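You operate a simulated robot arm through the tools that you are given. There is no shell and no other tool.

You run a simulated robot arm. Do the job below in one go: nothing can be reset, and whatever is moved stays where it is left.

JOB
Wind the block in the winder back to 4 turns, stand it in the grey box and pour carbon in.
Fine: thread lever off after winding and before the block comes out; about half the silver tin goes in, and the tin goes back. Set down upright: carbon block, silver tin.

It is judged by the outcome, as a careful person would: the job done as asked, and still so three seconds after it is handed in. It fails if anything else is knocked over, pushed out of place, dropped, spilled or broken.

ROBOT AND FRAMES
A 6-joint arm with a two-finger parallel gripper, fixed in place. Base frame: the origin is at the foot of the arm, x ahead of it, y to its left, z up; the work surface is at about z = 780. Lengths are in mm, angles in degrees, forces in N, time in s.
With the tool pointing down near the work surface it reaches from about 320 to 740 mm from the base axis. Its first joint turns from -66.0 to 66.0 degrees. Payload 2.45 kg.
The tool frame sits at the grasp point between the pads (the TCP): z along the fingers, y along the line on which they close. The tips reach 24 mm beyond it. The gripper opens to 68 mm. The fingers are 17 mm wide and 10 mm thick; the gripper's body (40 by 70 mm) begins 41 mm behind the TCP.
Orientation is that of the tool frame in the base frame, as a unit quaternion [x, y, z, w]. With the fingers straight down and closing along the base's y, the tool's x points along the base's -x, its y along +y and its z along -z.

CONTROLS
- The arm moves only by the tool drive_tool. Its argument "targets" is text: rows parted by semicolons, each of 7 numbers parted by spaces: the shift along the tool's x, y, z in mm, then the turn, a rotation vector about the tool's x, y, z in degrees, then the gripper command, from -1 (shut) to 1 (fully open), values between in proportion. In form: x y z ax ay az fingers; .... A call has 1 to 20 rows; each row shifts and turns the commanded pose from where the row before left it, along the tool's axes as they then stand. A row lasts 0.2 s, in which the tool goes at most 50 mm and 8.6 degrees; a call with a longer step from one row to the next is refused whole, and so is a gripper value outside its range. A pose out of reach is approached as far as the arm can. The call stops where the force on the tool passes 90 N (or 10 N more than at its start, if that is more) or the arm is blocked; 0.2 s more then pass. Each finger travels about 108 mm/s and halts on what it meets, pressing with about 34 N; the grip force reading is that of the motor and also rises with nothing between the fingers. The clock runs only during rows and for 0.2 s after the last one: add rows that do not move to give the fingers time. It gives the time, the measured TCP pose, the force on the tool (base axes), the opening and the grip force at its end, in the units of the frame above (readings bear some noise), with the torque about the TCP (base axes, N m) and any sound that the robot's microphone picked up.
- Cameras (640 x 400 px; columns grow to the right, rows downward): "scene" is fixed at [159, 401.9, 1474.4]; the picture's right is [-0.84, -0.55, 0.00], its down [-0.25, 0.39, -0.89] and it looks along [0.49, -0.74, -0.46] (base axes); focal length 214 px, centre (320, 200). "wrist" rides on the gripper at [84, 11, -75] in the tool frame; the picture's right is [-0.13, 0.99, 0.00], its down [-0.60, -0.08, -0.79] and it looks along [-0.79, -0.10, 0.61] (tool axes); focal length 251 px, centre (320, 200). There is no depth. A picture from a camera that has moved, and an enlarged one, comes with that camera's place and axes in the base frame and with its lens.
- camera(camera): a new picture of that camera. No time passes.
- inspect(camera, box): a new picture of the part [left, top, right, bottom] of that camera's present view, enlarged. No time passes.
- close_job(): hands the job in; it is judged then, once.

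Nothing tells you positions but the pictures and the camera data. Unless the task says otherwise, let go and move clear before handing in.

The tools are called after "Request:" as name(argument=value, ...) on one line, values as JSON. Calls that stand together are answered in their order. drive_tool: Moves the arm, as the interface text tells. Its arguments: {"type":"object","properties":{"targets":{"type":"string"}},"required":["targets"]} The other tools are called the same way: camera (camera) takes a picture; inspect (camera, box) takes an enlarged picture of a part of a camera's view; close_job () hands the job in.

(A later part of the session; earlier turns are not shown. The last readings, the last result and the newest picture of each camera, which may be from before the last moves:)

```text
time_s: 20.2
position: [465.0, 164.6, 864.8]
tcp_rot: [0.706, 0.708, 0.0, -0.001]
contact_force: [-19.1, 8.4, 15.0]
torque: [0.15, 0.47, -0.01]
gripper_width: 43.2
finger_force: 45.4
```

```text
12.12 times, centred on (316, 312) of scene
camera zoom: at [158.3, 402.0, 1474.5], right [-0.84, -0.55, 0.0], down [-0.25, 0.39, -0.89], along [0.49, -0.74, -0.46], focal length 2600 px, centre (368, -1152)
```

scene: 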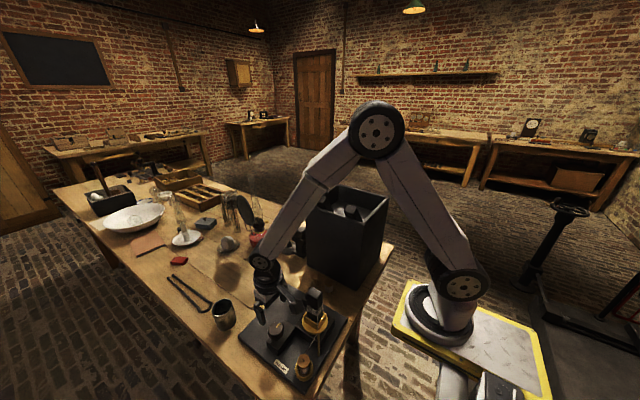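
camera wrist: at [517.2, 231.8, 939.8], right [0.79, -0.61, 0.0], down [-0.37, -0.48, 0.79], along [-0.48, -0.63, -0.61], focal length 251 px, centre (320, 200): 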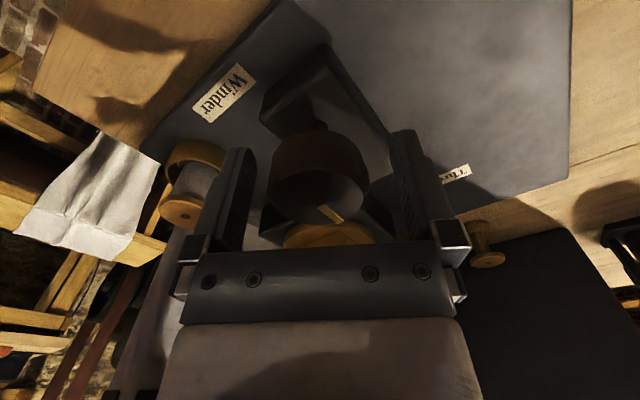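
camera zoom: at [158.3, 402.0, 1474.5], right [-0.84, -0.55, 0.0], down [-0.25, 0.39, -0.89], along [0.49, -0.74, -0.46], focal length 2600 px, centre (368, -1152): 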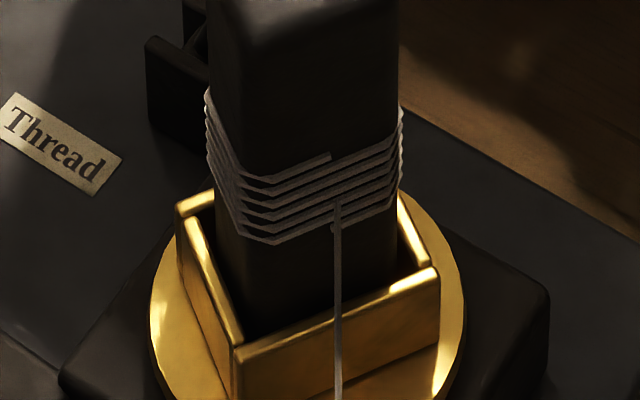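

The thread is coming off. Continuing the stroke by the remaining 90°.

Request:
drive_tool(targets="0 0 0 0 0 -7.5 -0.2; 0 0 0 0 0 -7.5 -0.2; 0 0 0 0 0 -7.5 -0.2; 0 0 0 0 0 -7.5 -0.2; 0 0 0 0 0 -7.5 -0.2; 0 0 0 0 0 -7.5 -0.2; 0 0 0 0 0 -7.5 -0.2; 0 0 0 0 0 -7.5 -0.2; 0 0 0 0 0 -7.5 -0.2; 0 0 0 0 0 -7.5 -0.2; 0 0 0 0 0 -7.5 -0.2; 0 0 0 0 0 -7.5 -0.2; 0 0 0 0 0 0 -0.2")

Request:
inspect(camera="scene", box=[300, 295, 332, 328])

Request:
camera(camera="wrist")

```text
time_s: 23.0
position: [464.6, 164.7, 865.6]
tcp_rot: [-0.002, 1.0, 0.0, 0.0]
contact_force: [-26.9, 13.1, 15.2]
torque: [0.55, 0.25, 0.02]
gripper_width: 43.5
finger_force: 45.3
```

```text
12.12 times, centred on (316, 312) of scene
camera zoom: at [158.1, 402.1, 1474.5], right [-0.84, -0.55, 0.0], down [-0.25, 0.39, -0.89], along [0.49, -0.74, -0.46], focal length 2600 px, centre (368, -1152)
```

zoom: 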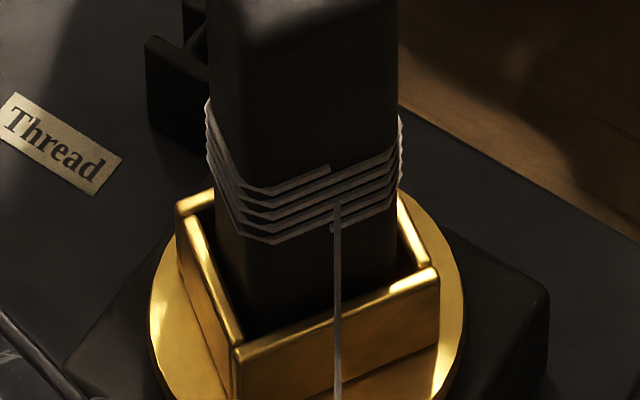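

```text
taken
camera wrist: at [380.8, 175.9, 939.4], right [0.13, 0.99, 0.0], down [0.6, -0.08, 0.79], along [0.79, -0.1, -0.61], focal length 251 px, centre (320, 200)
```

wrist: 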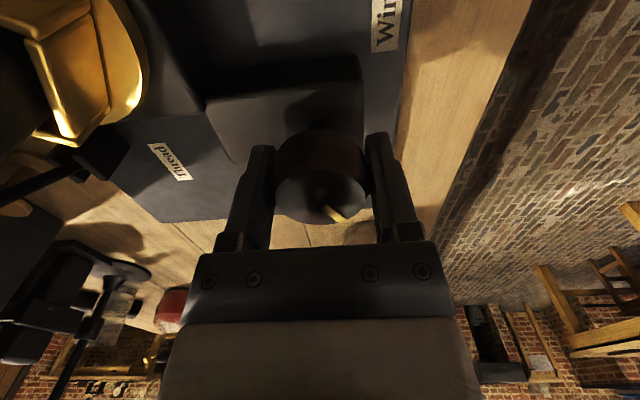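

Another half-turn or so came off, consistent with 2:1. Second stroke: release, swing back to +120°, regrip.

Request:
drive_tool(targets="0 0 0 0 0 0 1; 0 0 0 0 0 0 1; 0 0 0 0 0 7.5 1; 0 0 0 0 0 7.5 1; 0 0 0 0 0 7.5 1; 0 0 0 0 0 7.5 1; 0 0 0 0 0 7.5 1; 0 0 0 0 0 7.5 1; 0 0 0 0 0 7.5 1; 0 0 0 0 0 7.5 1; 0 0 0 0 0 7.5 1; 0 0 0 0 0 7.5 1; 0 0 0 0 0 7.5 1; 0 0 0 0 0 7.5 1; 0 0 0 0 0 7.5 1; 0 0 0 0 0 7.5 1; 0 0 0 0 0 7.5 1; 0 0 0 0 0 7.5 1; 0 0 0 0 0 0 1")

Request:
drive_tool(targets="0 0 0 0 0 0 0.3; 0 0 0 0 0 0 -0.2; 0 0 0 0 0 0 -0.2; 0 0 0 0 0 -7.5 -0.2; 0 0 0 0 0 -7.5 -0.2; 0 0 0 0 0 -7.5 -0.2; 0 0 0 0 0 -7.5 -0.2; 0 0 0 0 0 -7.5 -0.2; 0 0 0 0 0 -7.5 -0.2; 0 0 0 0 0 -7.5 -0.2; 0 0 0 0 0 -7.5 -0.2; 0 0 0 0 0 -7.5 -0.2; 0 0 0 0 0 -7.5 -0.2; 0 0 0 0 0 -7.5 -0.2; 0 0 0 0 0 -7.5 -0.2; 0 0 0 0 0 -7.5 -0.2; 0 0 0 0 0 -7.5 -0.2; 0 0 0 0 0 -7.5 -0.2; 0 0 0 0 0 -7.5 -0.2; 0 0 0 0 0 0 -0.2")

Request:
inspect(camera="scene", box=[300, 295, 332, 328])

Request:
inspect(camera="scene", box=[308, 298, 324, 314])

```text
time_s: 27.0
position: [467.0, 164.3, 864.4]
tcp_rot: [0.867, 0.499, 0.001, 0.0]
contact_force: [-0.1, 0.1, -0.3]
torque: [0.01, 0.01, 0.02]
gripper_width: 68.0
finger_force: 0.1
```

```text
time_s: 31.2
position: [466.1, 164.8, 865.5]
tcp_rot: [-0.001, 1.0, 0.0, 0.0]
contact_force: [-18.1, 6.4, 26.9]
torque: [0.33, 0.89, -0.02]
gripper_width: 43.8
finger_force: 45.2
```

```text
12.12 times, centred on (316, 312) of scene
camera zoom: at [158.2, 401.9, 1474.5], right [-0.84, -0.55, 0.0], down [-0.25, 0.39, -0.89], along [0.49, -0.74, -0.46], focal length 2600 px, centre (368, -1152)
```

zoom: 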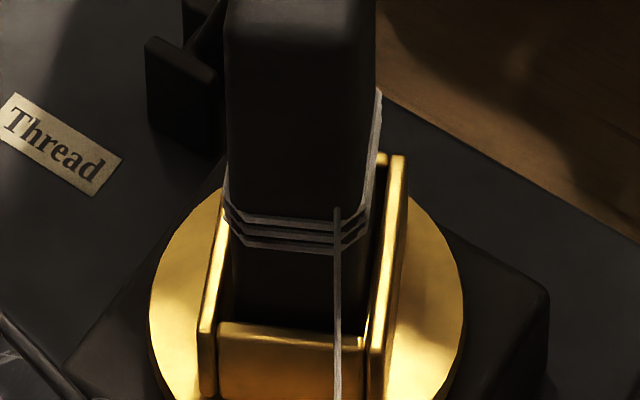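

```text
16.00 times, centred on (316, 306) of scene
camera zoom: at [158.2, 401.9, 1474.5], right [-0.84, -0.55, 0.0], down [-0.25, 0.39, -0.89], along [0.49, -0.74, -0.46], focal length 3432 px, centre (384, -1496)
```

zoom: 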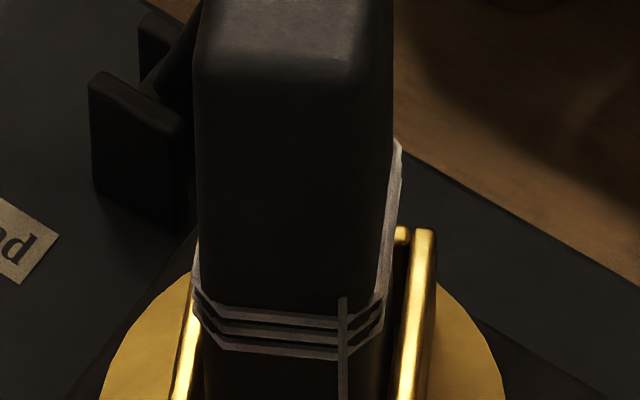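

Only about three turns remain, so the gear is actually about 4:1 and reversed, and I've overshot to roughly 3.3 turns. I'll wind 60° clockwise on the knob, for a net −180° from the start, to get to 4.

Request:
drive_tool(targets="0 0 0 0 0 7.5 -0.2; 0 0 0 0 0 7.5 -0.2; 0 0 0 0 0 7.5 -0.2; 0 0 0 0 0 7.5 -0.2; 0 0 0 0 0 7.5 -0.2; 0 0 0 0 0 7.5 -0.2; 0 0 0 0 0 7.5 -0.2; 0 0 0 0 0 7.5 -0.2; 0 0 0 0 0 0 -0.2")

Request:
inspect(camera="scene", box=[300, 295, 332, 328])

Request:
inspect(camera="scene", box=[308, 302, 324, 318])

Request:
camera(camera="wrist")

```text
time_s: 33.2
position: [465.4, 165.0, 865.6]
tcp_rot: [0.501, 0.866, 0.0, 0.0]
contact_force: [-23.1, 11.0, 14.2]
torque: [-0.1, 0.43, -0.01]
gripper_width: 43.4
finger_force: 45.1
```

```text
12.12 times, centred on (316, 312) of scene
camera zoom: at [158.2, 402.1, 1474.5], right [-0.84, -0.55, 0.0], down [-0.25, 0.39, -0.89], along [0.49, -0.74, -0.46], focal length 2600 px, centre (368, -1152)
```

zoom: 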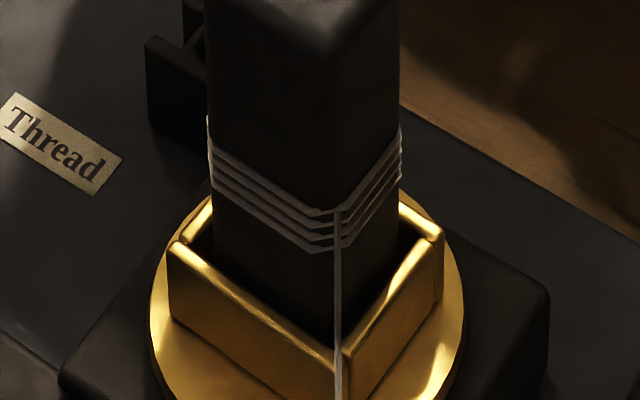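

```text
16.00 times, centred on (316, 310) of scene
camera zoom: at [158.2, 402.1, 1474.5], right [-0.84, -0.55, 0.0], down [-0.25, 0.39, -0.89], along [0.49, -0.74, -0.46], focal length 3432 px, centre (384, -1560)
```

zoom: 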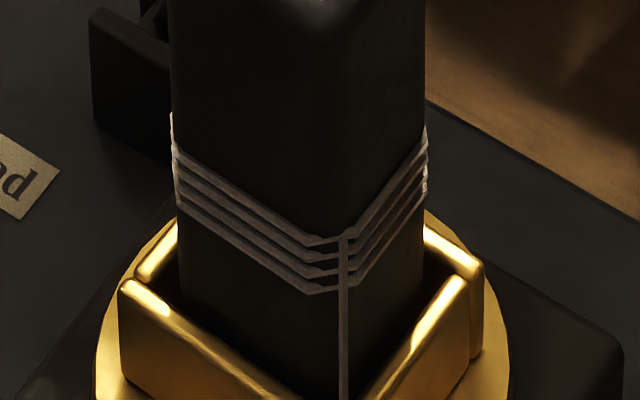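

```text
taken
camera wrist: at [432.6, 243.2, 939.6], right [0.92, 0.38, 0.0], down [0.23, -0.56, 0.79], along [0.3, -0.73, -0.61], focal length 251 px, centre (320, 200)
```

wrist: 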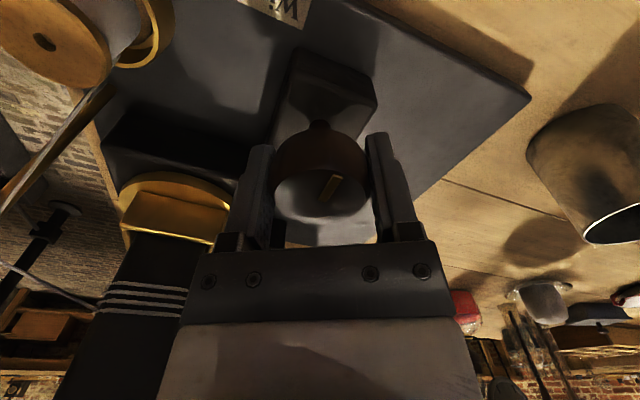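

The block now shows exactly four turns, and the cup orientation matches the start, i.e. two full turns back. I'll release the knob, lift clear and look at the lever.

Request:
drive_tool(targets="0 0 0 0 0 0 1; 0 0 0 0 0 0 1; 0 0 0 0 0 0 1; 0 0 -20 0 0 0 1; 0 0 -40 0 0 0 1; 0 0 -50 0 0 0 1; 0 0 -50 0 0 0 1; 0 0 -50 0 0 0 1; 0 0 -30 0 0 0 1; 0 0 0 0 0 0 1")

Request:
camera(camera="wrist")

Request:
inspect(camera="scene", box=[255, 280, 335, 345])

```text
time_s: 35.4
position: [465.5, 165.9, 1104.7]
tcp_rot: [0.499, 0.867, 0.0, 0.001]
contact_force: [0.3, 0.6, 0.3]
torque: [-0.02, 0.01, -0.01]
gripper_width: 68.1
finger_force: 0.1
```

```text
taken
camera wrist: at [433.2, 243.1, 1179.2], right [0.92, 0.38, 0.0], down [0.23, -0.56, 0.79], along [0.31, -0.73, -0.61], focal length 251 px, centre (320, 200)
```

wrist: 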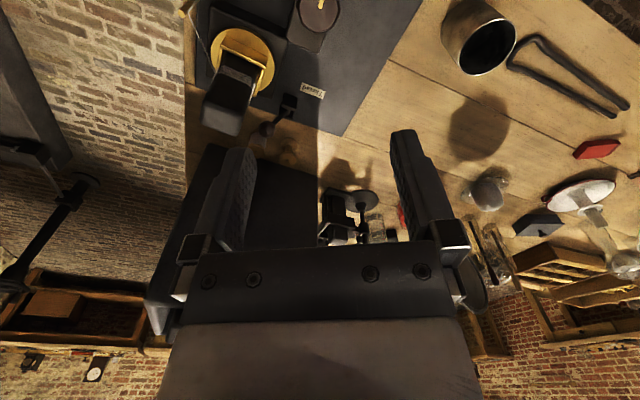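

```text
6.15 times, centred on (295, 312) of scene
camera zoom: at [159.0, 401.9, 1474.4], right [-0.84, -0.55, 0.0], down [-0.25, 0.39, -0.89], along [0.49, -0.74, -0.46], focal length 1320 px, centre (474, -492)
```

zoom: 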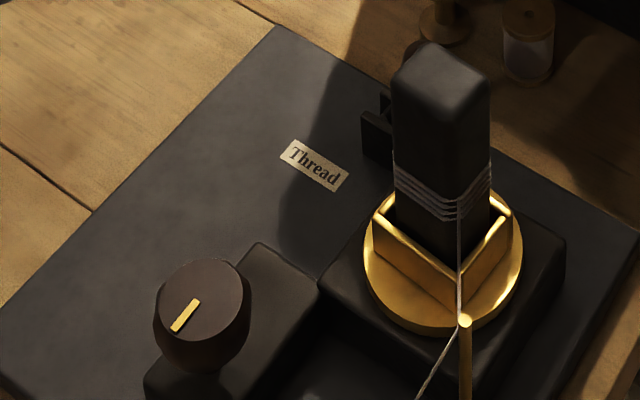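

The knob pointer has turned a half revolution and the block shows four turns. Now I'm locating the lever precisely.

Request:
inspect(camera="wrist", box=[190, 70, 350, 180])

Request:
inspect(camera="wrist", box=[245, 85, 305, 145])

Request:
inspect(camera="wrist", box=[300, 0, 330, 20])

```text
3.64 times, centred on (270, 125) of wrist
camera zoom: at [433.2, 243.1, 1179.2], right [0.92, 0.38, 0.0], down [0.23, -0.56, 0.79], along [0.31, -0.73, -0.61], focal length 914 px, centre (502, 473)
```

zoom: 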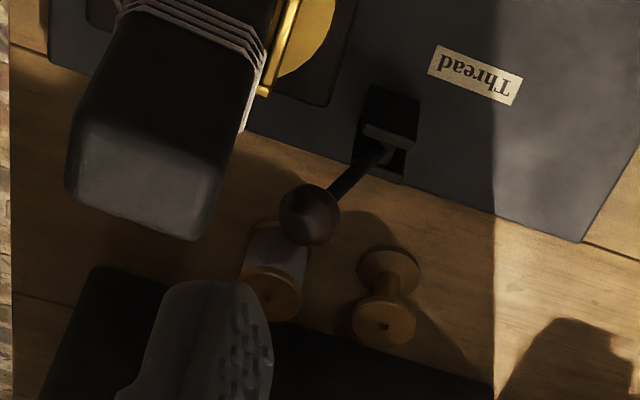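

```text
6.67 times, centred on (275, 115) of wrist
camera zoom: at [433.2, 243.1, 1179.2], right [0.92, 0.38, 0.0], down [0.23, -0.56, 0.79], along [0.31, -0.73, -0.61], focal length 1676 px, centre (620, 767)
```

zoom: 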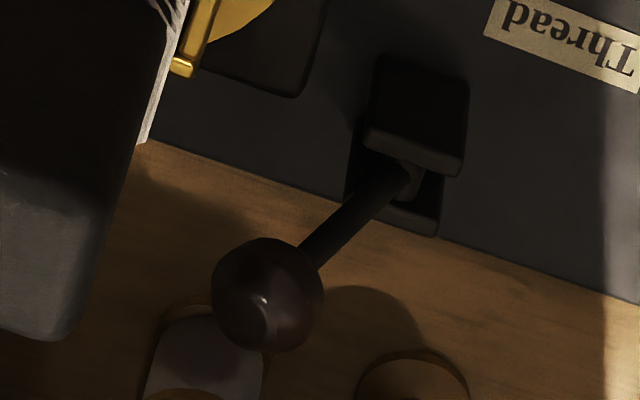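

```text
16.00 times, centred on (315, 10) of wrist
camera zoom: at [433.2, 243.1, 1179.2], right [0.92, 0.38, 0.0], down [0.23, -0.56, 0.79], along [0.31, -0.73, -0.61], focal length 4023 px, centre (400, 3240)
```

zoom: 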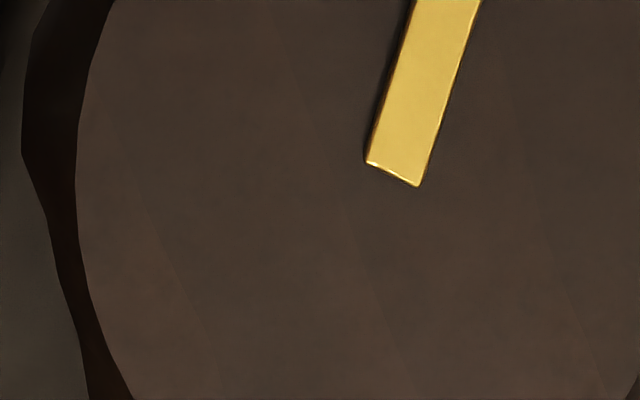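

Ball centre is about (449, 9, 883), radius 11.5, with its pivot at about (476, 9, 822). It leans toward −x, so off should be toward +x. I'll turn the gripper so its fingers straddle the ball along x with the camera on the −y side, then check above it.

Request:
drive_tool(targets="0 0 0 0 0 -7.5 0.47; 0 0 0 0 0 -7.5 0.47; 0 0 0 0 0 -7.5 0.47; 0 0 0 0 0 -7.5 0.47; 0 0 0 0 0 -7.5 0.47; 0 0 0 0 0 -7.5 0.47; 0 0 0 0 0 -7.5 0.47; 0 0 0 0 0 -7.5 0.47; 0 0 0 0 0 -7.5 0.47; 0 0 0 0 0 -7.5 0.47; 0 0 0 0 0 -7.5 0.47; 0 0 0 0 0 -7.5 0.47; 0 0 0 0 0 -7.5 0.47; 0 0 0 0 0 -7.5 0.47; 0 0 0 0 0 -7.5 0.47; 0 0 0 0 0 -7.5 0.47; 0 0 0 0 0 -7.5 0.47; 0 0 0 0 0 -7.5 0.47; 0 0 0 0 0 -7.5 0.47; 0 0 0 0 0 -7.5 0.47")

Request:
drive_tool(targets="40 5 0 0 0 0 0.47; 40 5 0 0 0 0 0.47; 40 5 0 0 0 0 0.47; 40 1.5 0 0 0 0 0.47; 0 0 0 0 0 0 0.47")

Request:
camera(camera="wrist")

Request:
camera(camera="scene")

```text
time_s: 39.6
position: [465.9, 164.2, 1104.8]
tcp_rot: [0.709, -0.705, 0.0, -0.001]
contact_force: [0.4, -0.7, 0.4]
torque: [0.02, -0.01, -0.01]
gripper_width: 49.9
finger_force: 0.1
```

```text
time_s: 40.8
position: [448.8, 4.4, 1105.5]
tcp_rot: [0.707, -0.707, 0.001, -0.001]
contact_force: [0.8, 0.1, 0.1]
torque: [0.01, -0.02, -0.01]
gripper_width: 49.9
finger_force: 0.0
```

```text
taken
camera wrist: at [438.0, -80.4, 1179.4], right [-0.99, 0.13, 0.0], down [0.08, 0.6, 0.79], along [0.1, 0.79, -0.61], focal length 251 px, centre (320, 200)
```

wrist: 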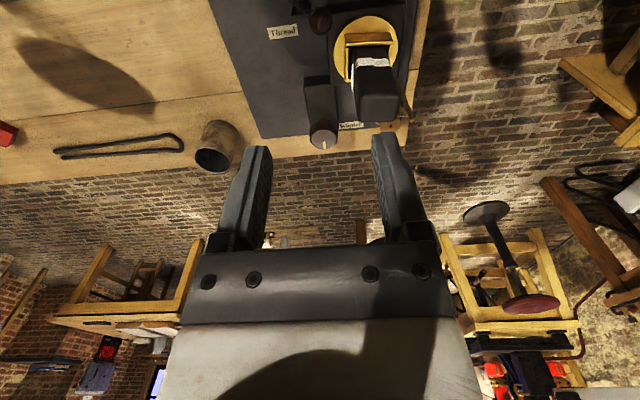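

```text
taken
```

scene: 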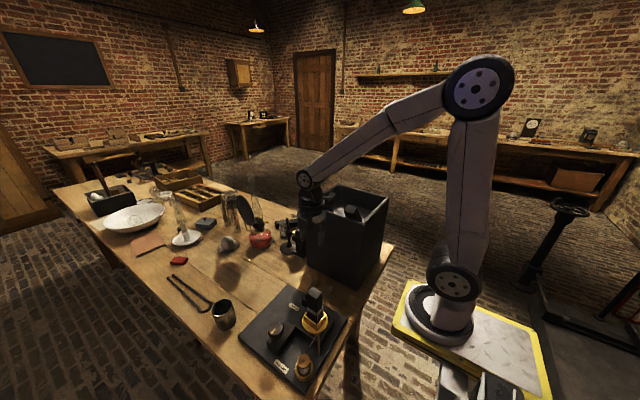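

I'm above the lever. I'll descend to just above the ball and check clearance to the block.

Request:
drive_tool(targets="0 0 50 0 0 0 0.47; 0 0 50 0 0 0 0.47; 0 0 40 0 0 0 0.47; 0 0 30 0 0 0 0.47; 0 0 0 0 0 0 0.47")

Request:
inspect(camera="scene", box=[260, 230, 360, 330])

Request:
camera(camera="wrist")

```text
time_s: 42.0
position: [448.2, 2.3, 935.5]
tcp_rot: [0.707, -0.707, 0.001, 0.0]
contact_force: [-0.1, 0.2, -0.2]
torque: [0.01, 0.01, 0.0]
gripper_width: 50.1
finger_force: 0.1
```

```text
4.00 times, centred on (310, 280) of scene
camera zoom: at [159.0, 401.9, 1474.4], right [-0.84, -0.55, 0.0], down [-0.25, 0.39, -0.89], along [0.49, -0.74, -0.46], focal length 858 px, centre (360, -120)
```

zoom: 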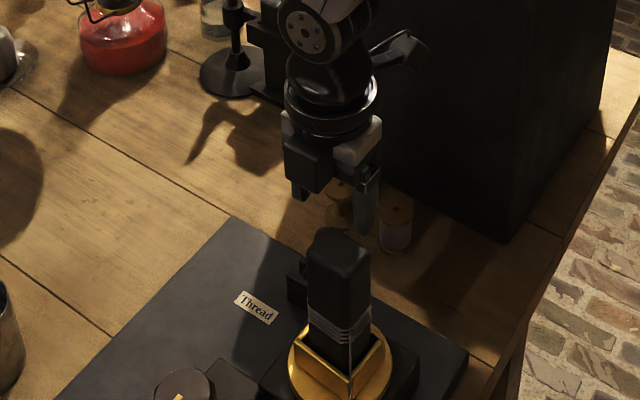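

```text
taken
camera wrist: at [437.8, -81.8, 1009.1], right [-0.99, 0.13, 0.0], down [0.08, 0.6, 0.79], along [0.1, 0.79, -0.61], focal length 251 px, centre (320, 200)
```

wrist: 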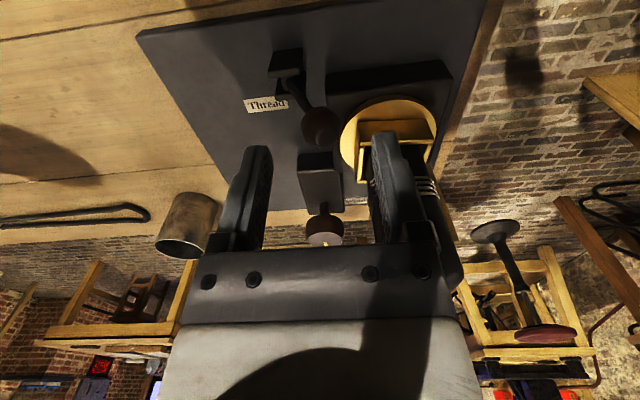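

The ball sits centred between the fingers. Descending to straddle it.

Request:
drive_tool(targets="-3 0 12 0 0 0 0.47; 0 0 12 0 0 0 0.47; 0 0 12 0 0 0 0.47; 0 0 0 0 0 0 0.47")

Request:
camera(camera="wrist")

Request:
inspect(camera="scene", box=[280, 250, 340, 310])

```text
time_s: 43.0
position: [449.9, 7.0, 898.1]
tcp_rot: [0.708, -0.707, 0.001, -0.001]
contact_force: [0.4, 0.5, -0.1]
torque: [0.02, 0.02, 0.0]
gripper_width: 49.9
finger_force: 0.0
```

```text
taken
camera wrist: at [438.1, -77.5, 972.7], right [-0.99, 0.13, 0.0], down [0.08, 0.6, 0.79], along [0.1, 0.79, -0.61], focal length 251 px, centre (320, 200)
```

wrist: 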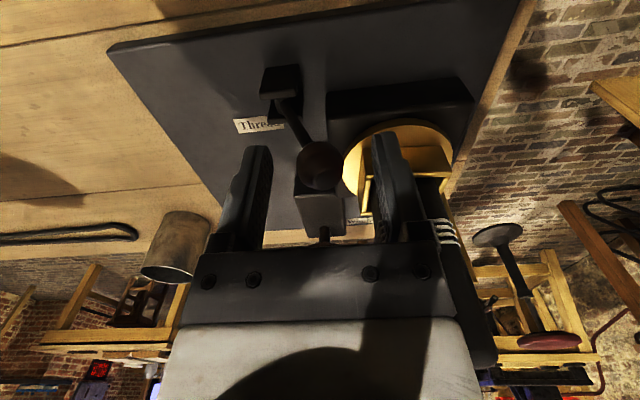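

```text
6.67 times, centred on (310, 280) of scene
camera zoom: at [159.0, 401.9, 1474.4], right [-0.84, -0.55, 0.0], down [-0.25, 0.39, -0.89], along [0.49, -0.74, -0.46], focal length 1430 px, centre (387, -333)
```

zoom: 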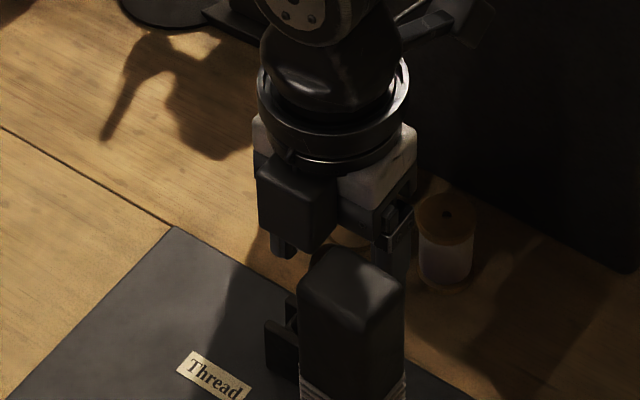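

The fingers straddle the lever's ball. Pushing it toward +x in small steps.

Request:
drive_tool(targets="0 -10 0 0 0 0 0.47; 0 -7 0 0 0 0 0.47; 0 -7 0 0 0 0 0.47; 0 -7 0 0 0 0 0.47; 0 -7 0 0 0 0 0.47; 0 -7 0 0 0 0 0.47; 0 0 0 0 0 0 0.47")

Request:
camera(camera="wrist")

Request:
inspect(camera="scene", box=[270, 260, 345, 345])

```text
time_s: 44.6
position: [493.4, 7.4, 899.5]
tcp_rot: [0.707, -0.707, 0.001, -0.001]
contact_force: [-0.3, 0.3, -0.1]
torque: [-0.04, 0.0, -0.01]
gripper_width: 49.9
finger_force: 0.0
```

```text
taken
camera wrist: at [483.1, -76.3, 974.1], right [-0.99, 0.13, 0.0], down [0.08, 0.6, 0.79], along [0.1, 0.79, -0.61], focal length 251 px, centre (320, 200)
```

wrist: 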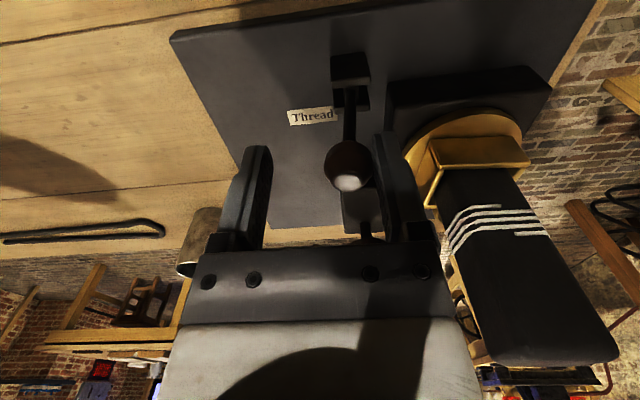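

```text
4.71 times, centred on (308, 302) of scene
camera zoom: at [159.0, 401.9, 1474.4], right [-0.84, -0.55, 0.0], down [-0.25, 0.39, -0.89], along [0.49, -0.74, -0.46], focal length 1009 px, centre (379, -282)
```

zoom: 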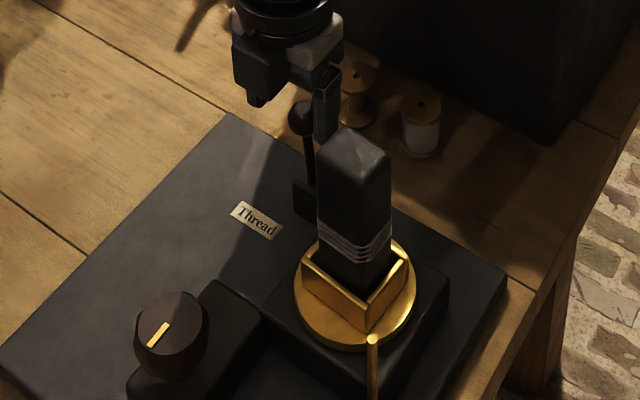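

The lever is upright and the running thread already seems to be released. I'll push it the rest of the way to its far stop.

Request:
drive_tool(targets="0 -6 0 0 0 0 0.47; 0 -6 0 0 0 0 0.47; 0 -6 0 0 0 0 0.47; 0 -5 0 0 0 0 0.47; 0 0 0 0 0 0 0.47")

Request:
camera(camera="wrist")

Request:
inspect(camera="scene", box=[270, 260, 345, 345])

```text
time_s: 45.8
position: [517.5, 8.1, 899.0]
tcp_rot: [-0.707, 0.707, 0.0, 0.001]
contact_force: [0.2, -0.7, -0.4]
torque: [-0.04, 0.01, 0.01]
gripper_width: 49.9
finger_force: 0.1
```

```text
taken
camera wrist: at [505.8, -76.1, 973.9], right [-0.99, 0.13, 0.0], down [0.08, 0.6, 0.79], along [0.1, 0.79, -0.61], focal length 251 px, centre (320, 200)
```

wrist: 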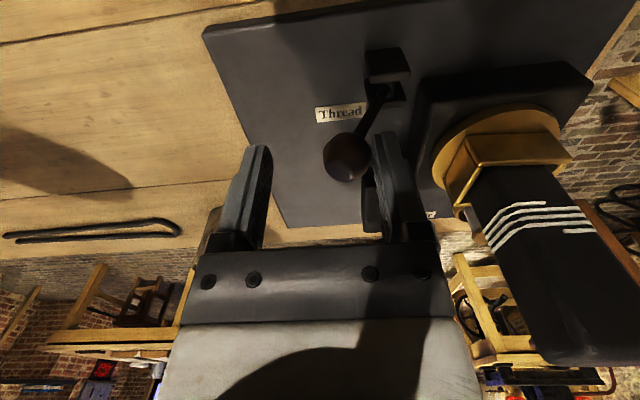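

```text
4.71 times, centred on (308, 302) of scene
camera zoom: at [159.0, 401.9, 1474.4], right [-0.84, -0.55, 0.0], down [-0.25, 0.39, -0.89], along [0.49, -0.74, -0.46], focal length 1009 px, centre (379, -282)
```

zoom: 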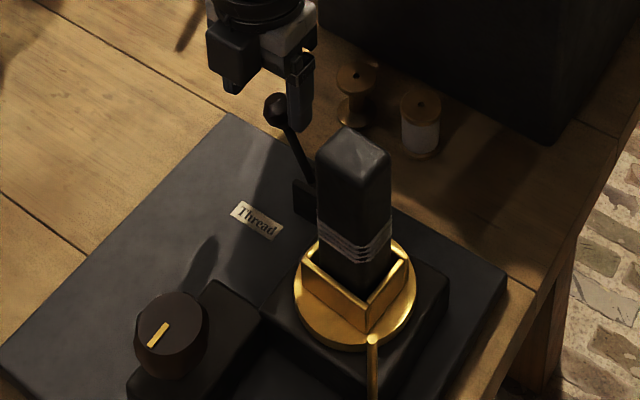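

The lever now leans the other way. I'll push slightly more to feel for the stop.

Request:
drive_tool(targets="0 -3 0 0 0 0 0.47; 0 -3 0 0 0 0 0.47; 0 0 0 0 0 0 0.47")

Request:
inspect(camera="wrist", box=[290, 30, 450, 200])

```text
time_s: 46.6
position: [522.4, 8.2, 899.6]
tcp_rot: [-0.707, 0.708, 0.001, 0.0]
contact_force: [-5.6, 0.9, -1.1]
torque: [0.02, 0.06, 0.01]
gripper_width: 54.9
finger_force: 3.1
```

```text
2.35 times, centred on (370, 115) of wrist
camera zoom: at [511.1, -76.1, 974.0], right [-0.99, 0.13, 0.0], down [0.08, 0.6, 0.79], along [0.1, 0.79, -0.61], focal length 592 px, centre (202, 400)
```

zoom: 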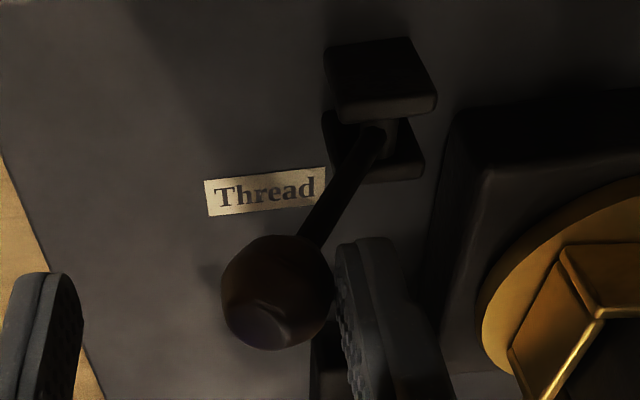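

The lever is at its far stop (fingers met resistance), so thread is off. I'll back off, lift, and move over the block at about (400, 66).

Request:
drive_tool(targets="0 7 0 0 0 0 0.47; 0 7 0 0 0 0 0.47; 0 0 -20 0 0 0 0.47; 0 0 -40 0 0 0 1; 0 0 -50 0 0 0 1; 0 0 -50 0 0 0 1; 0 0 -45 0 0 0 1; -20 40 0 0 0 0 1; -20 40 0 0 0 0 1; -18 28 0 0 0 0 1; 0 0 0 0 0 0 1")

Request:
camera(camera="wrist")

Request:
inspect(camera="scene", box=[260, 220, 345, 345])

```text
time_s: 49.0
position: [400.1, 66.5, 1105.4]
tcp_rot: [0.707, -0.707, 0.001, 0.0]
contact_force: [1.1, 0.3, -0.6]
torque: [0.0, 0.01, 0.02]
gripper_width: 68.1
finger_force: 0.1
```

```text
taken
camera wrist: at [388.8, -17.8, 1178.4], right [-0.99, 0.13, 0.0], down [0.08, 0.6, 0.79], along [0.1, 0.79, -0.61], focal length 251 px, centre (320, 200)
```

wrist: 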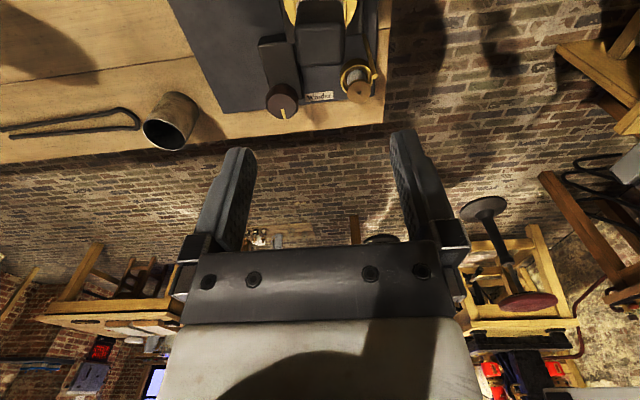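

```text
3.20 times, centred on (302, 282) of scene
camera zoom: at [159.0, 401.9, 1474.4], right [-0.84, -0.55, 0.0], down [-0.25, 0.39, -0.89], along [0.49, -0.74, -0.46], focal length 686 px, centre (376, -64)
```

zoom: 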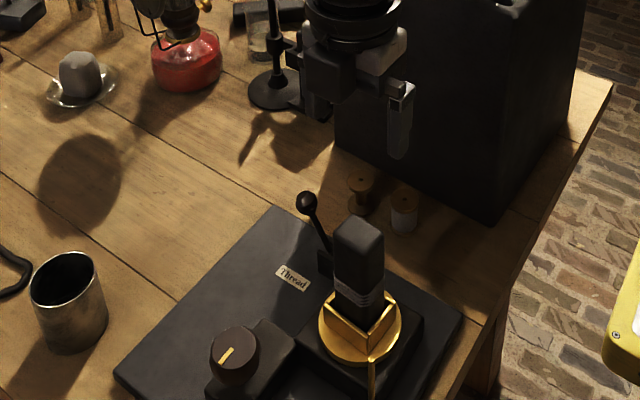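

The lever stays over. I'm checking the block's alignment beneath the gripper.

Request:
inspect(camera="wrist", box=[250, 0, 390, 90])

```text
4.44 times, centred on (320, 45) of wrist
camera zoom: at [388.8, -17.8, 1178.4], right [-0.99, 0.13, 0.0], down [0.08, 0.6, 0.79], along [0.1, 0.79, -0.61], focal length 1118 px, centre (320, 889)
```

zoom: 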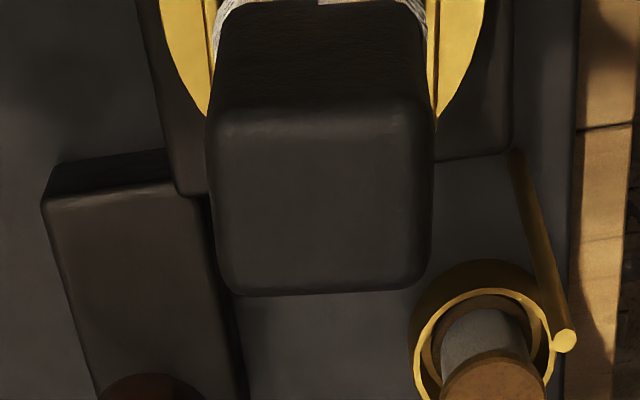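

The block is about 36 × 30 mm, aligned with the axes and centred near (400, 66), top ≈ 965. I'll go down to TCP z ≈ 948 so the tips stay above the windings.

Request:
drive_tool(targets="0 0 40 0 0 0 1; 0 0 40 0 0 0 1; 0 0 30 0 0 0 1; 0 0 0 0 0 0 1")

Request:
camera(camera="wrist")

Request:
inspect(camera="scene", box=[280, 250, 350, 330])

```text
time_s: 50.0
position: [402.0, 66.7, 994.8]
tcp_rot: [-0.707, 0.708, 0.0, 0.001]
contact_force: [0.4, 0.6, 0.6]
torque: [0.01, 0.0, 0.04]
gripper_width: 68.2
finger_force: 0.0
```

```text
taken
camera wrist: at [390.1, -17.4, 1069.0], right [-0.99, 0.13, 0.0], down [0.08, 0.6, 0.79], along [0.1, 0.79, -0.61], focal length 251 px, centre (320, 200)
```

wrist: 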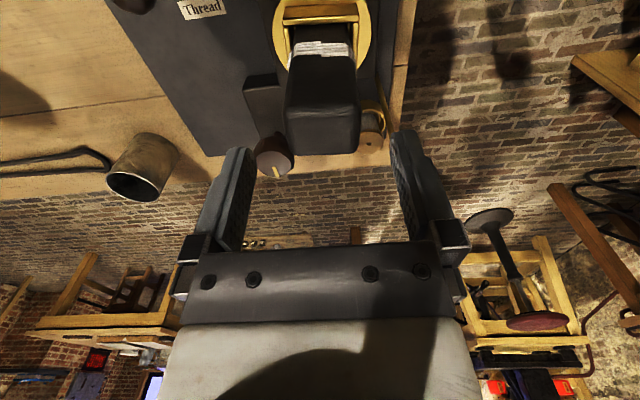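

```text
5.00 times, centred on (315, 290) of scene
camera zoom: at [159.0, 401.9, 1474.4], right [-0.84, -0.55, 0.0], down [-0.25, 0.39, -0.89], along [0.49, -0.74, -0.46], focal length 1072 px, centre (345, -250)
```

zoom: 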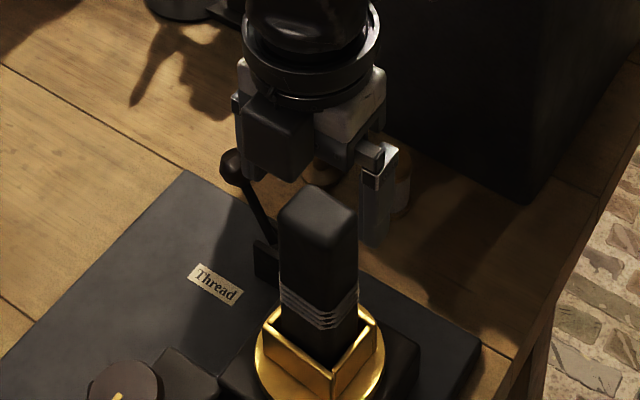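

The block is centred, its top is at about 960 and the windings lie around z 885–903. I'll descend to TCP ≈ 945 and grip.

Request:
drive_tool(targets="0 0 25 0 0 0 1; 0 0 25 0 0 0 1; 0 0 0 0 0 0 1; 0 0 0 0 0 0 0.4; 0 0 0 0 0 0 -0.3; 0 0 0 0 0 0 -0.3; 0 0 0 0 0 0 -0.3")

Request:
camera(camera="wrist")

Request:
inspect(camera="scene", box=[280, 250, 350, 330])

```text
time_s: 51.6
position: [400.9, 67.1, 943.9]
tcp_rot: [0.707, -0.707, 0.0, 0.0]
contact_force: [-0.3, -0.5, 0.9]
torque: [0.03, 0.01, 0.01]
gripper_width: 40.0
finger_force: 34.1
```

```text
taken
camera wrist: at [389.7, -16.9, 1018.5], right [-0.99, 0.13, 0.0], down [0.08, 0.6, 0.79], along [0.1, 0.79, -0.61], focal length 251 px, centre (320, 200)
```

wrist: 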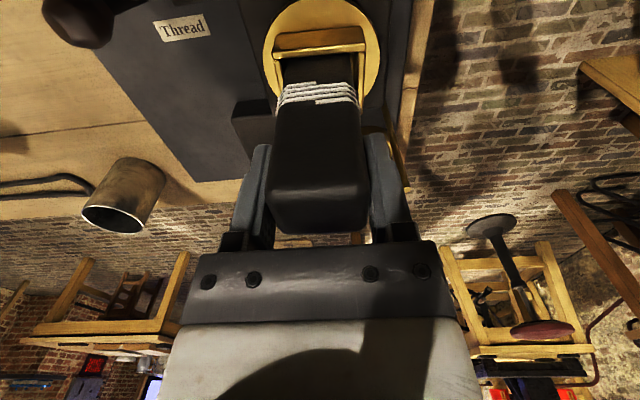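

```text
5.00 times, centred on (315, 290) of scene
camera zoom: at [159.0, 401.9, 1474.4], right [-0.84, -0.55, 0.0], down [-0.25, 0.39, -0.89], along [0.49, -0.74, -0.46], focal length 1072 px, centre (345, -250)
```

zoom: 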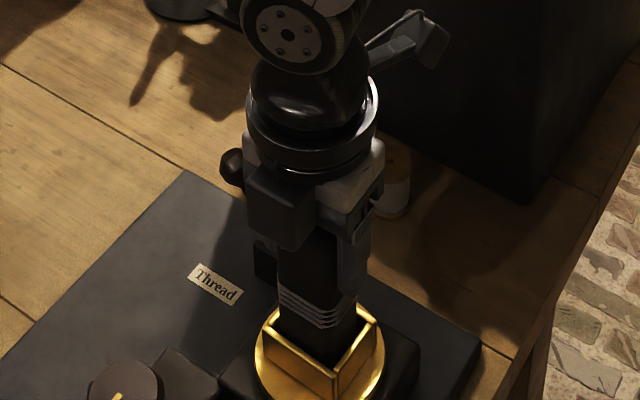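

The block is gripped at 40 mm width, with the windings clear of the fingers. Lifting straight up.

Request:
drive_tool(targets="0 0 -5 0 0 0 -0.3; 0 0 -10 0 0 0 -0.3; 0 0 -15 0 0 0 -0.3; 0 0 -20 0 0 0 -0.3; 0 0 -20 0 0 0 -0.3; 0 0 0 0 0 0 -0.3")

Request:
inspect(camera="scene", box=[280, 240, 350, 330])

Request:
camera(camera="wrist")

```text
time_s: 53.0
position: [403.3, 65.4, 1013.7]
tcp_rot: [0.707, -0.707, 0.001, -0.002]
contact_force: [-0.4, -0.6, -1.9]
torque: [0.0, -0.01, -0.02]
gripper_width: 40.1
finger_force: 33.8
```

```text
4.44 times, centred on (315, 285) of scene
camera zoom: at [159.0, 401.9, 1474.4], right [-0.84, -0.55, 0.0], down [-0.25, 0.39, -0.89], along [0.49, -0.74, -0.46], focal length 953 px, centre (342, -178)
```

zoom: 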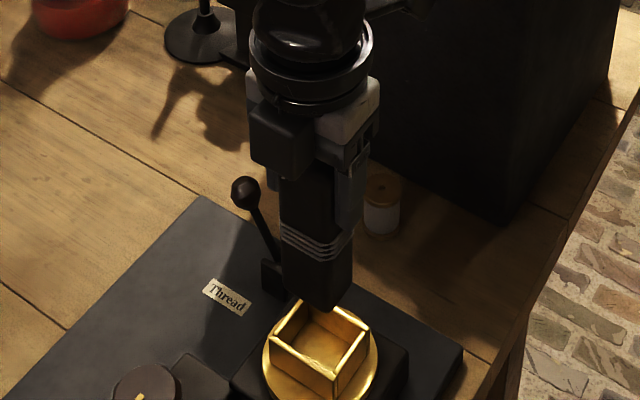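

```text
taken
camera wrist: at [390.8, -18.5, 1088.1], right [-0.99, 0.13, 0.0], down [0.08, 0.6, 0.79], along [0.1, 0.79, -0.61], focal length 251 px, centre (320, 200)
```

wrist: 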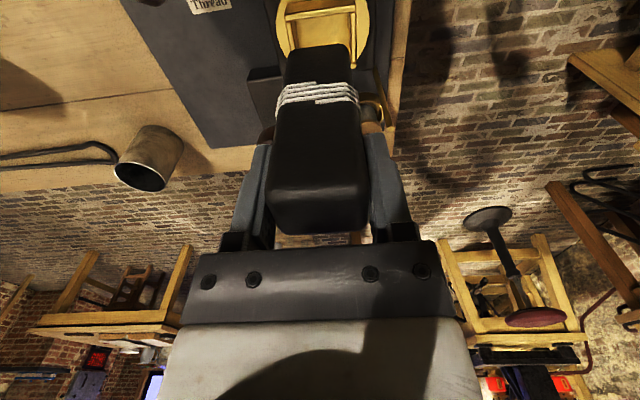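

The block is out cleanly, with its bottom about 104 mm below the TCP. I'll raise it well above the box rim, rotate to a neutral yaw, and look into the grey box.

Request:
drive_tool(targets="0 0 -40 0 0 0 -0.3; 0 0 -50 0 0 0 -0.3; 0 0 -50 0 0 0 -0.3; 0 0 -50 0 0 0 -0.3; 0 0 -50 0 0 0 -0.3; 0 0 -20 0 0 0 -0.3; 0 0 0 0 0 7.5 -0.3; 0 0 0 0 0 7.5 -0.3; 0 0 0 0 0 7.5 -0.3; 0 0 0 0 0 7.5 -0.3; 0 0 0 0 0 7.5 -0.3; 0 0 0 0 0 7.5 -0.3; 0 0 0 0 0 7.5 -0.3; 0 0 0 0 0 7.5 -0.3; 0 0 0 0 0 7.5 -0.3; 0 0 0 0 0 7.5 -0.3; 0 0 0 0 0 7.5 -0.3; 0 0 0 0 0 7.5 -0.3; 0 0 0 0 0 0 -0.3")

Request:
drive_tool(targets="10 -40 0 0 0 0 -0.3; 10 -45 0 0 0 0 -0.3; 10 -45 0 0 0 0 -0.3; 10 -40 0 0 0 0 -0.3; 0 0 0 0 0 0 -0.3")

Request:
camera(camera="wrist")

Request:
camera(camera="scene")

```text
time_s: 57.0
position: [400.5, 66.1, 1274.5]
tcp_rot: [0.002, 1.0, 0.0, 0.001]
contact_force: [-0.1, -0.8, -2.4]
torque: [-0.03, -0.03, -0.03]
gripper_width: 40.0
finger_force: 33.6
```

```text
time_s: 58.2
position: [365.3, -105.8, 1274.0]
tcp_rot: [0.0, 1.0, -0.001, 0.0]
contact_force: [0.1, 0.0, -3.1]
torque: [0.02, 0.0, -0.03]
gripper_width: 39.6
finger_force: 33.9
out of reach, approached as far as the arm can: row 2
```

```text
taken
camera wrist: at [282.2, -95.7, 1348.7], right [0.13, 0.99, 0.0], down [0.6, -0.08, 0.79], along [0.79, -0.1, -0.61], focal length 251 px, centre (320, 200)
```

wrist: 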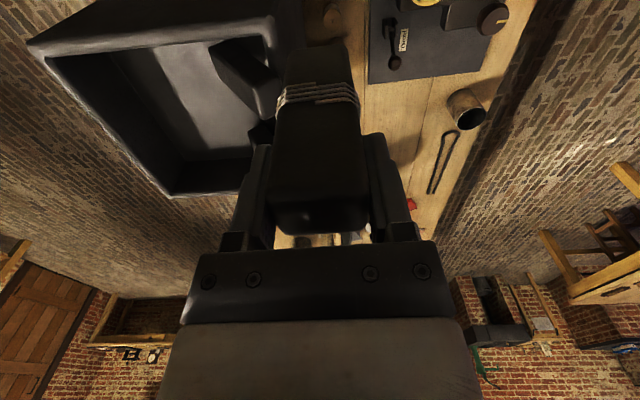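

```text
taken
```

scene: 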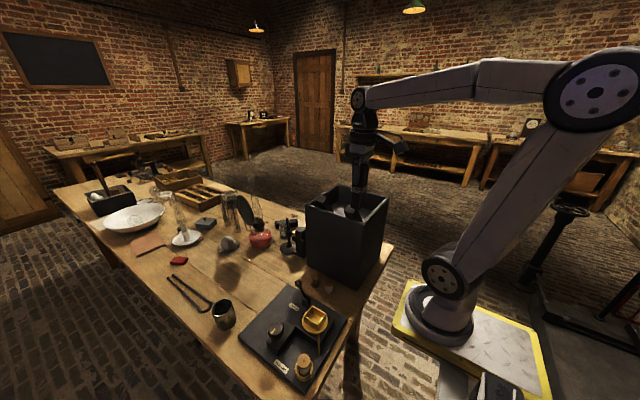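

Request:
inspect(camera="wrist", box=[20, 0, 320, 210])

Request:
inspect(camera="wrist", box=[170, 20, 330, 160])

Request:
inspect(camera="scene", box=[295, 175, 400, 250])

```text
1.90 times, centred on (170, 105) of wrist
camera zoom: at [282.2, -95.7, 1348.7], right [0.13, 0.99, 0.0], down [0.6, -0.08, 0.79], along [0.79, -0.1, -0.61], focal length 479 px, centre (606, 381)
```

zoom: 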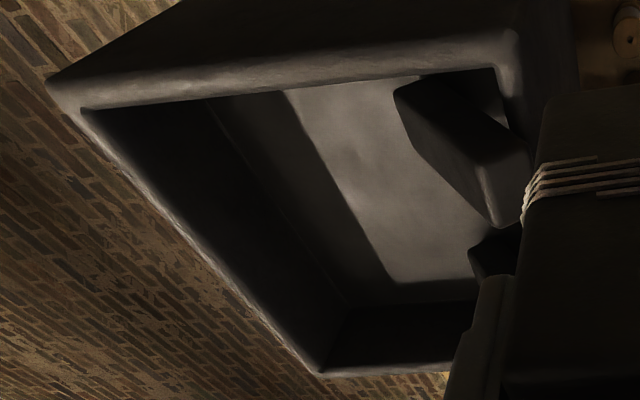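

```text
2.86 times, centred on (250, 90) of wrist
camera zoom: at [282.2, -95.7, 1348.7], right [0.13, 0.99, 0.0], down [0.6, -0.08, 0.79], along [0.79, -0.1, -0.61], focal length 718 px, centre (520, 514)
```

zoom: 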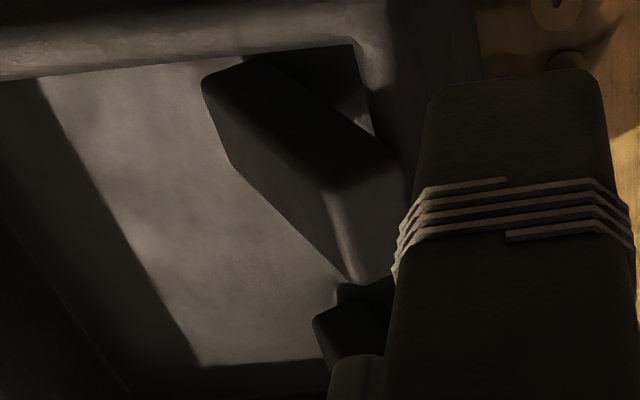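

```text
5.33 times, centred on (348, 212) of scene
camera zoom: at [159.0, 401.9, 1474.4], right [-0.84, -0.55, 0.0], down [-0.25, 0.39, -0.89], along [0.49, -0.74, -0.46], focal length 1144 px, centre (173, 133)
```

zoom: 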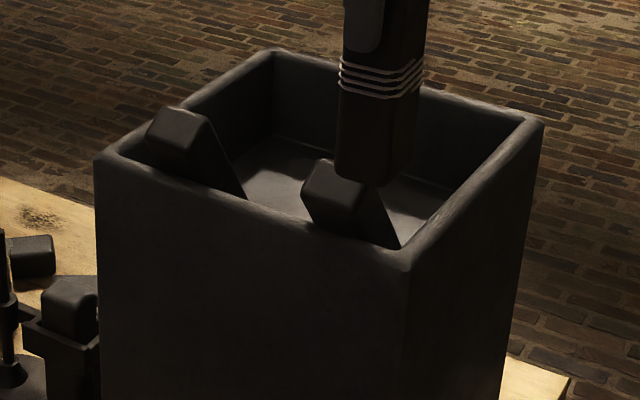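

The box floor is at about z≈1025, and the two other blocks lean on the +y wall. The free floor is around (470, −300), so I'm moving the block above that spot.

Request:
drive_tool(targets="-25 -45 0 0 0 0 -0.3; -25 -45 0 0 0 0 -0.3; -25 -45 0 0 0 0 -0.3; -25 -45 0 0 0 0 -0.3; -5 -14 0 0 0 0 -0.3; 0 0 0 0 0 0 -0.3")

Request:
camera(camera="wrist")

Request:
inspect(camera="scene", box=[295, 130, 400, 250])

```text
refused: row 1 steps farther than a row can; nothing moved
```

```text
taken
camera wrist: at [282.2, -95.7, 1348.7], right [0.13, 0.99, 0.0], down [0.6, -0.08, 0.79], along [0.79, -0.1, -0.61], focal length 251 px, centre (320, 200)
```

wrist: 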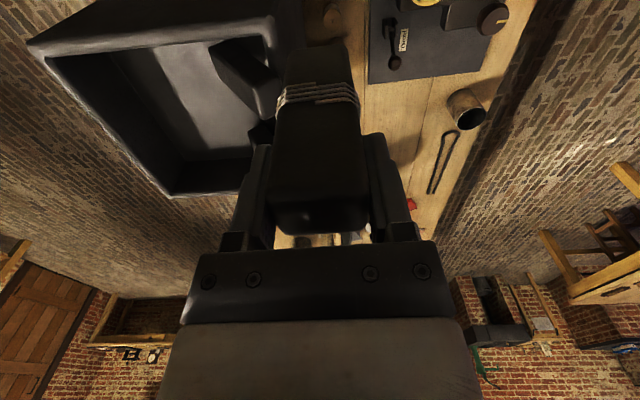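

```text
3.33 times, centred on (348, 190) of scene
camera zoom: at [159.0, 401.9, 1474.4], right [-0.84, -0.55, 0.0], down [-0.25, 0.39, -0.89], along [0.49, -0.74, -0.46], focal length 715 px, centre (228, 233)
```

zoom: 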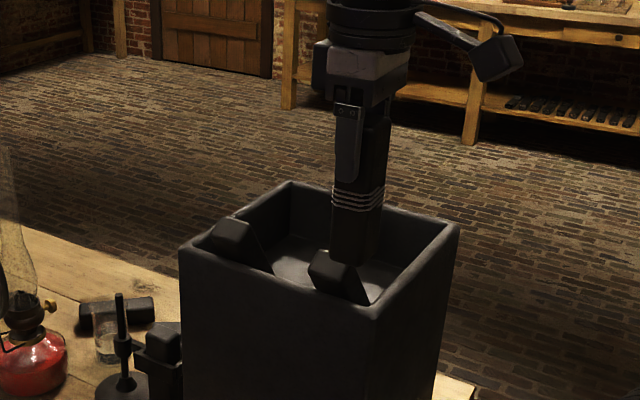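

The step was just over 50 mm, so the call was refused and nothing moved. I'll repeat with smaller rows.

Request:
drive_tool(targets="-18 -32 0 0 0 0 -0.3; -18 -33 0 0 0 0 -0.3; -18 -33 0 0 0 0 -0.3; -18 -33 0 0 0 0 -0.3; -18 -33 0 0 0 0 -0.3; -15 -30 0 0 0 0 -0.3; 0 0 0 0 0 0 -0.3")

Request:
camera(camera="wrist")

Request:
inspect(camera="scene", box=[295, 130, 400, 250])

```text
time_s: 59.8
position: [470.3, -299.3, 1274.2]
tcp_rot: [0.0, 1.0, 0.0, 0.001]
contact_force: [-1.0, 0.2, -2.7]
torque: [0.0, 0.02, 0.0]
gripper_width: 39.6
finger_force: 35.0
```

```text
taken
camera wrist: at [385.5, -288.2, 1348.6], right [0.13, 0.99, 0.0], down [0.6, -0.08, 0.79], along [0.79, -0.1, -0.61], focal length 251 px, centre (320, 200)
```

wrist: 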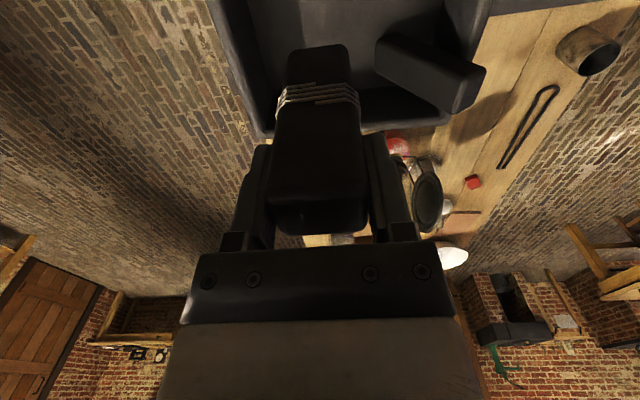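

```text
3.33 times, centred on (348, 190) of scene
camera zoom: at [159.1, 401.8, 1474.4], right [-0.84, -0.55, 0.0], down [-0.25, 0.39, -0.89], along [0.49, -0.74, -0.46], focal length 715 px, centre (228, 233)
```

zoom: 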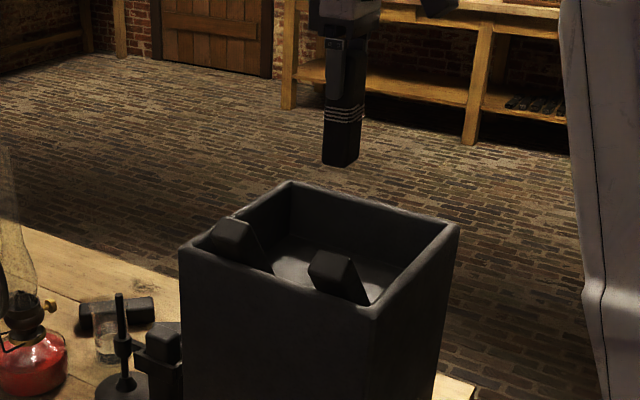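

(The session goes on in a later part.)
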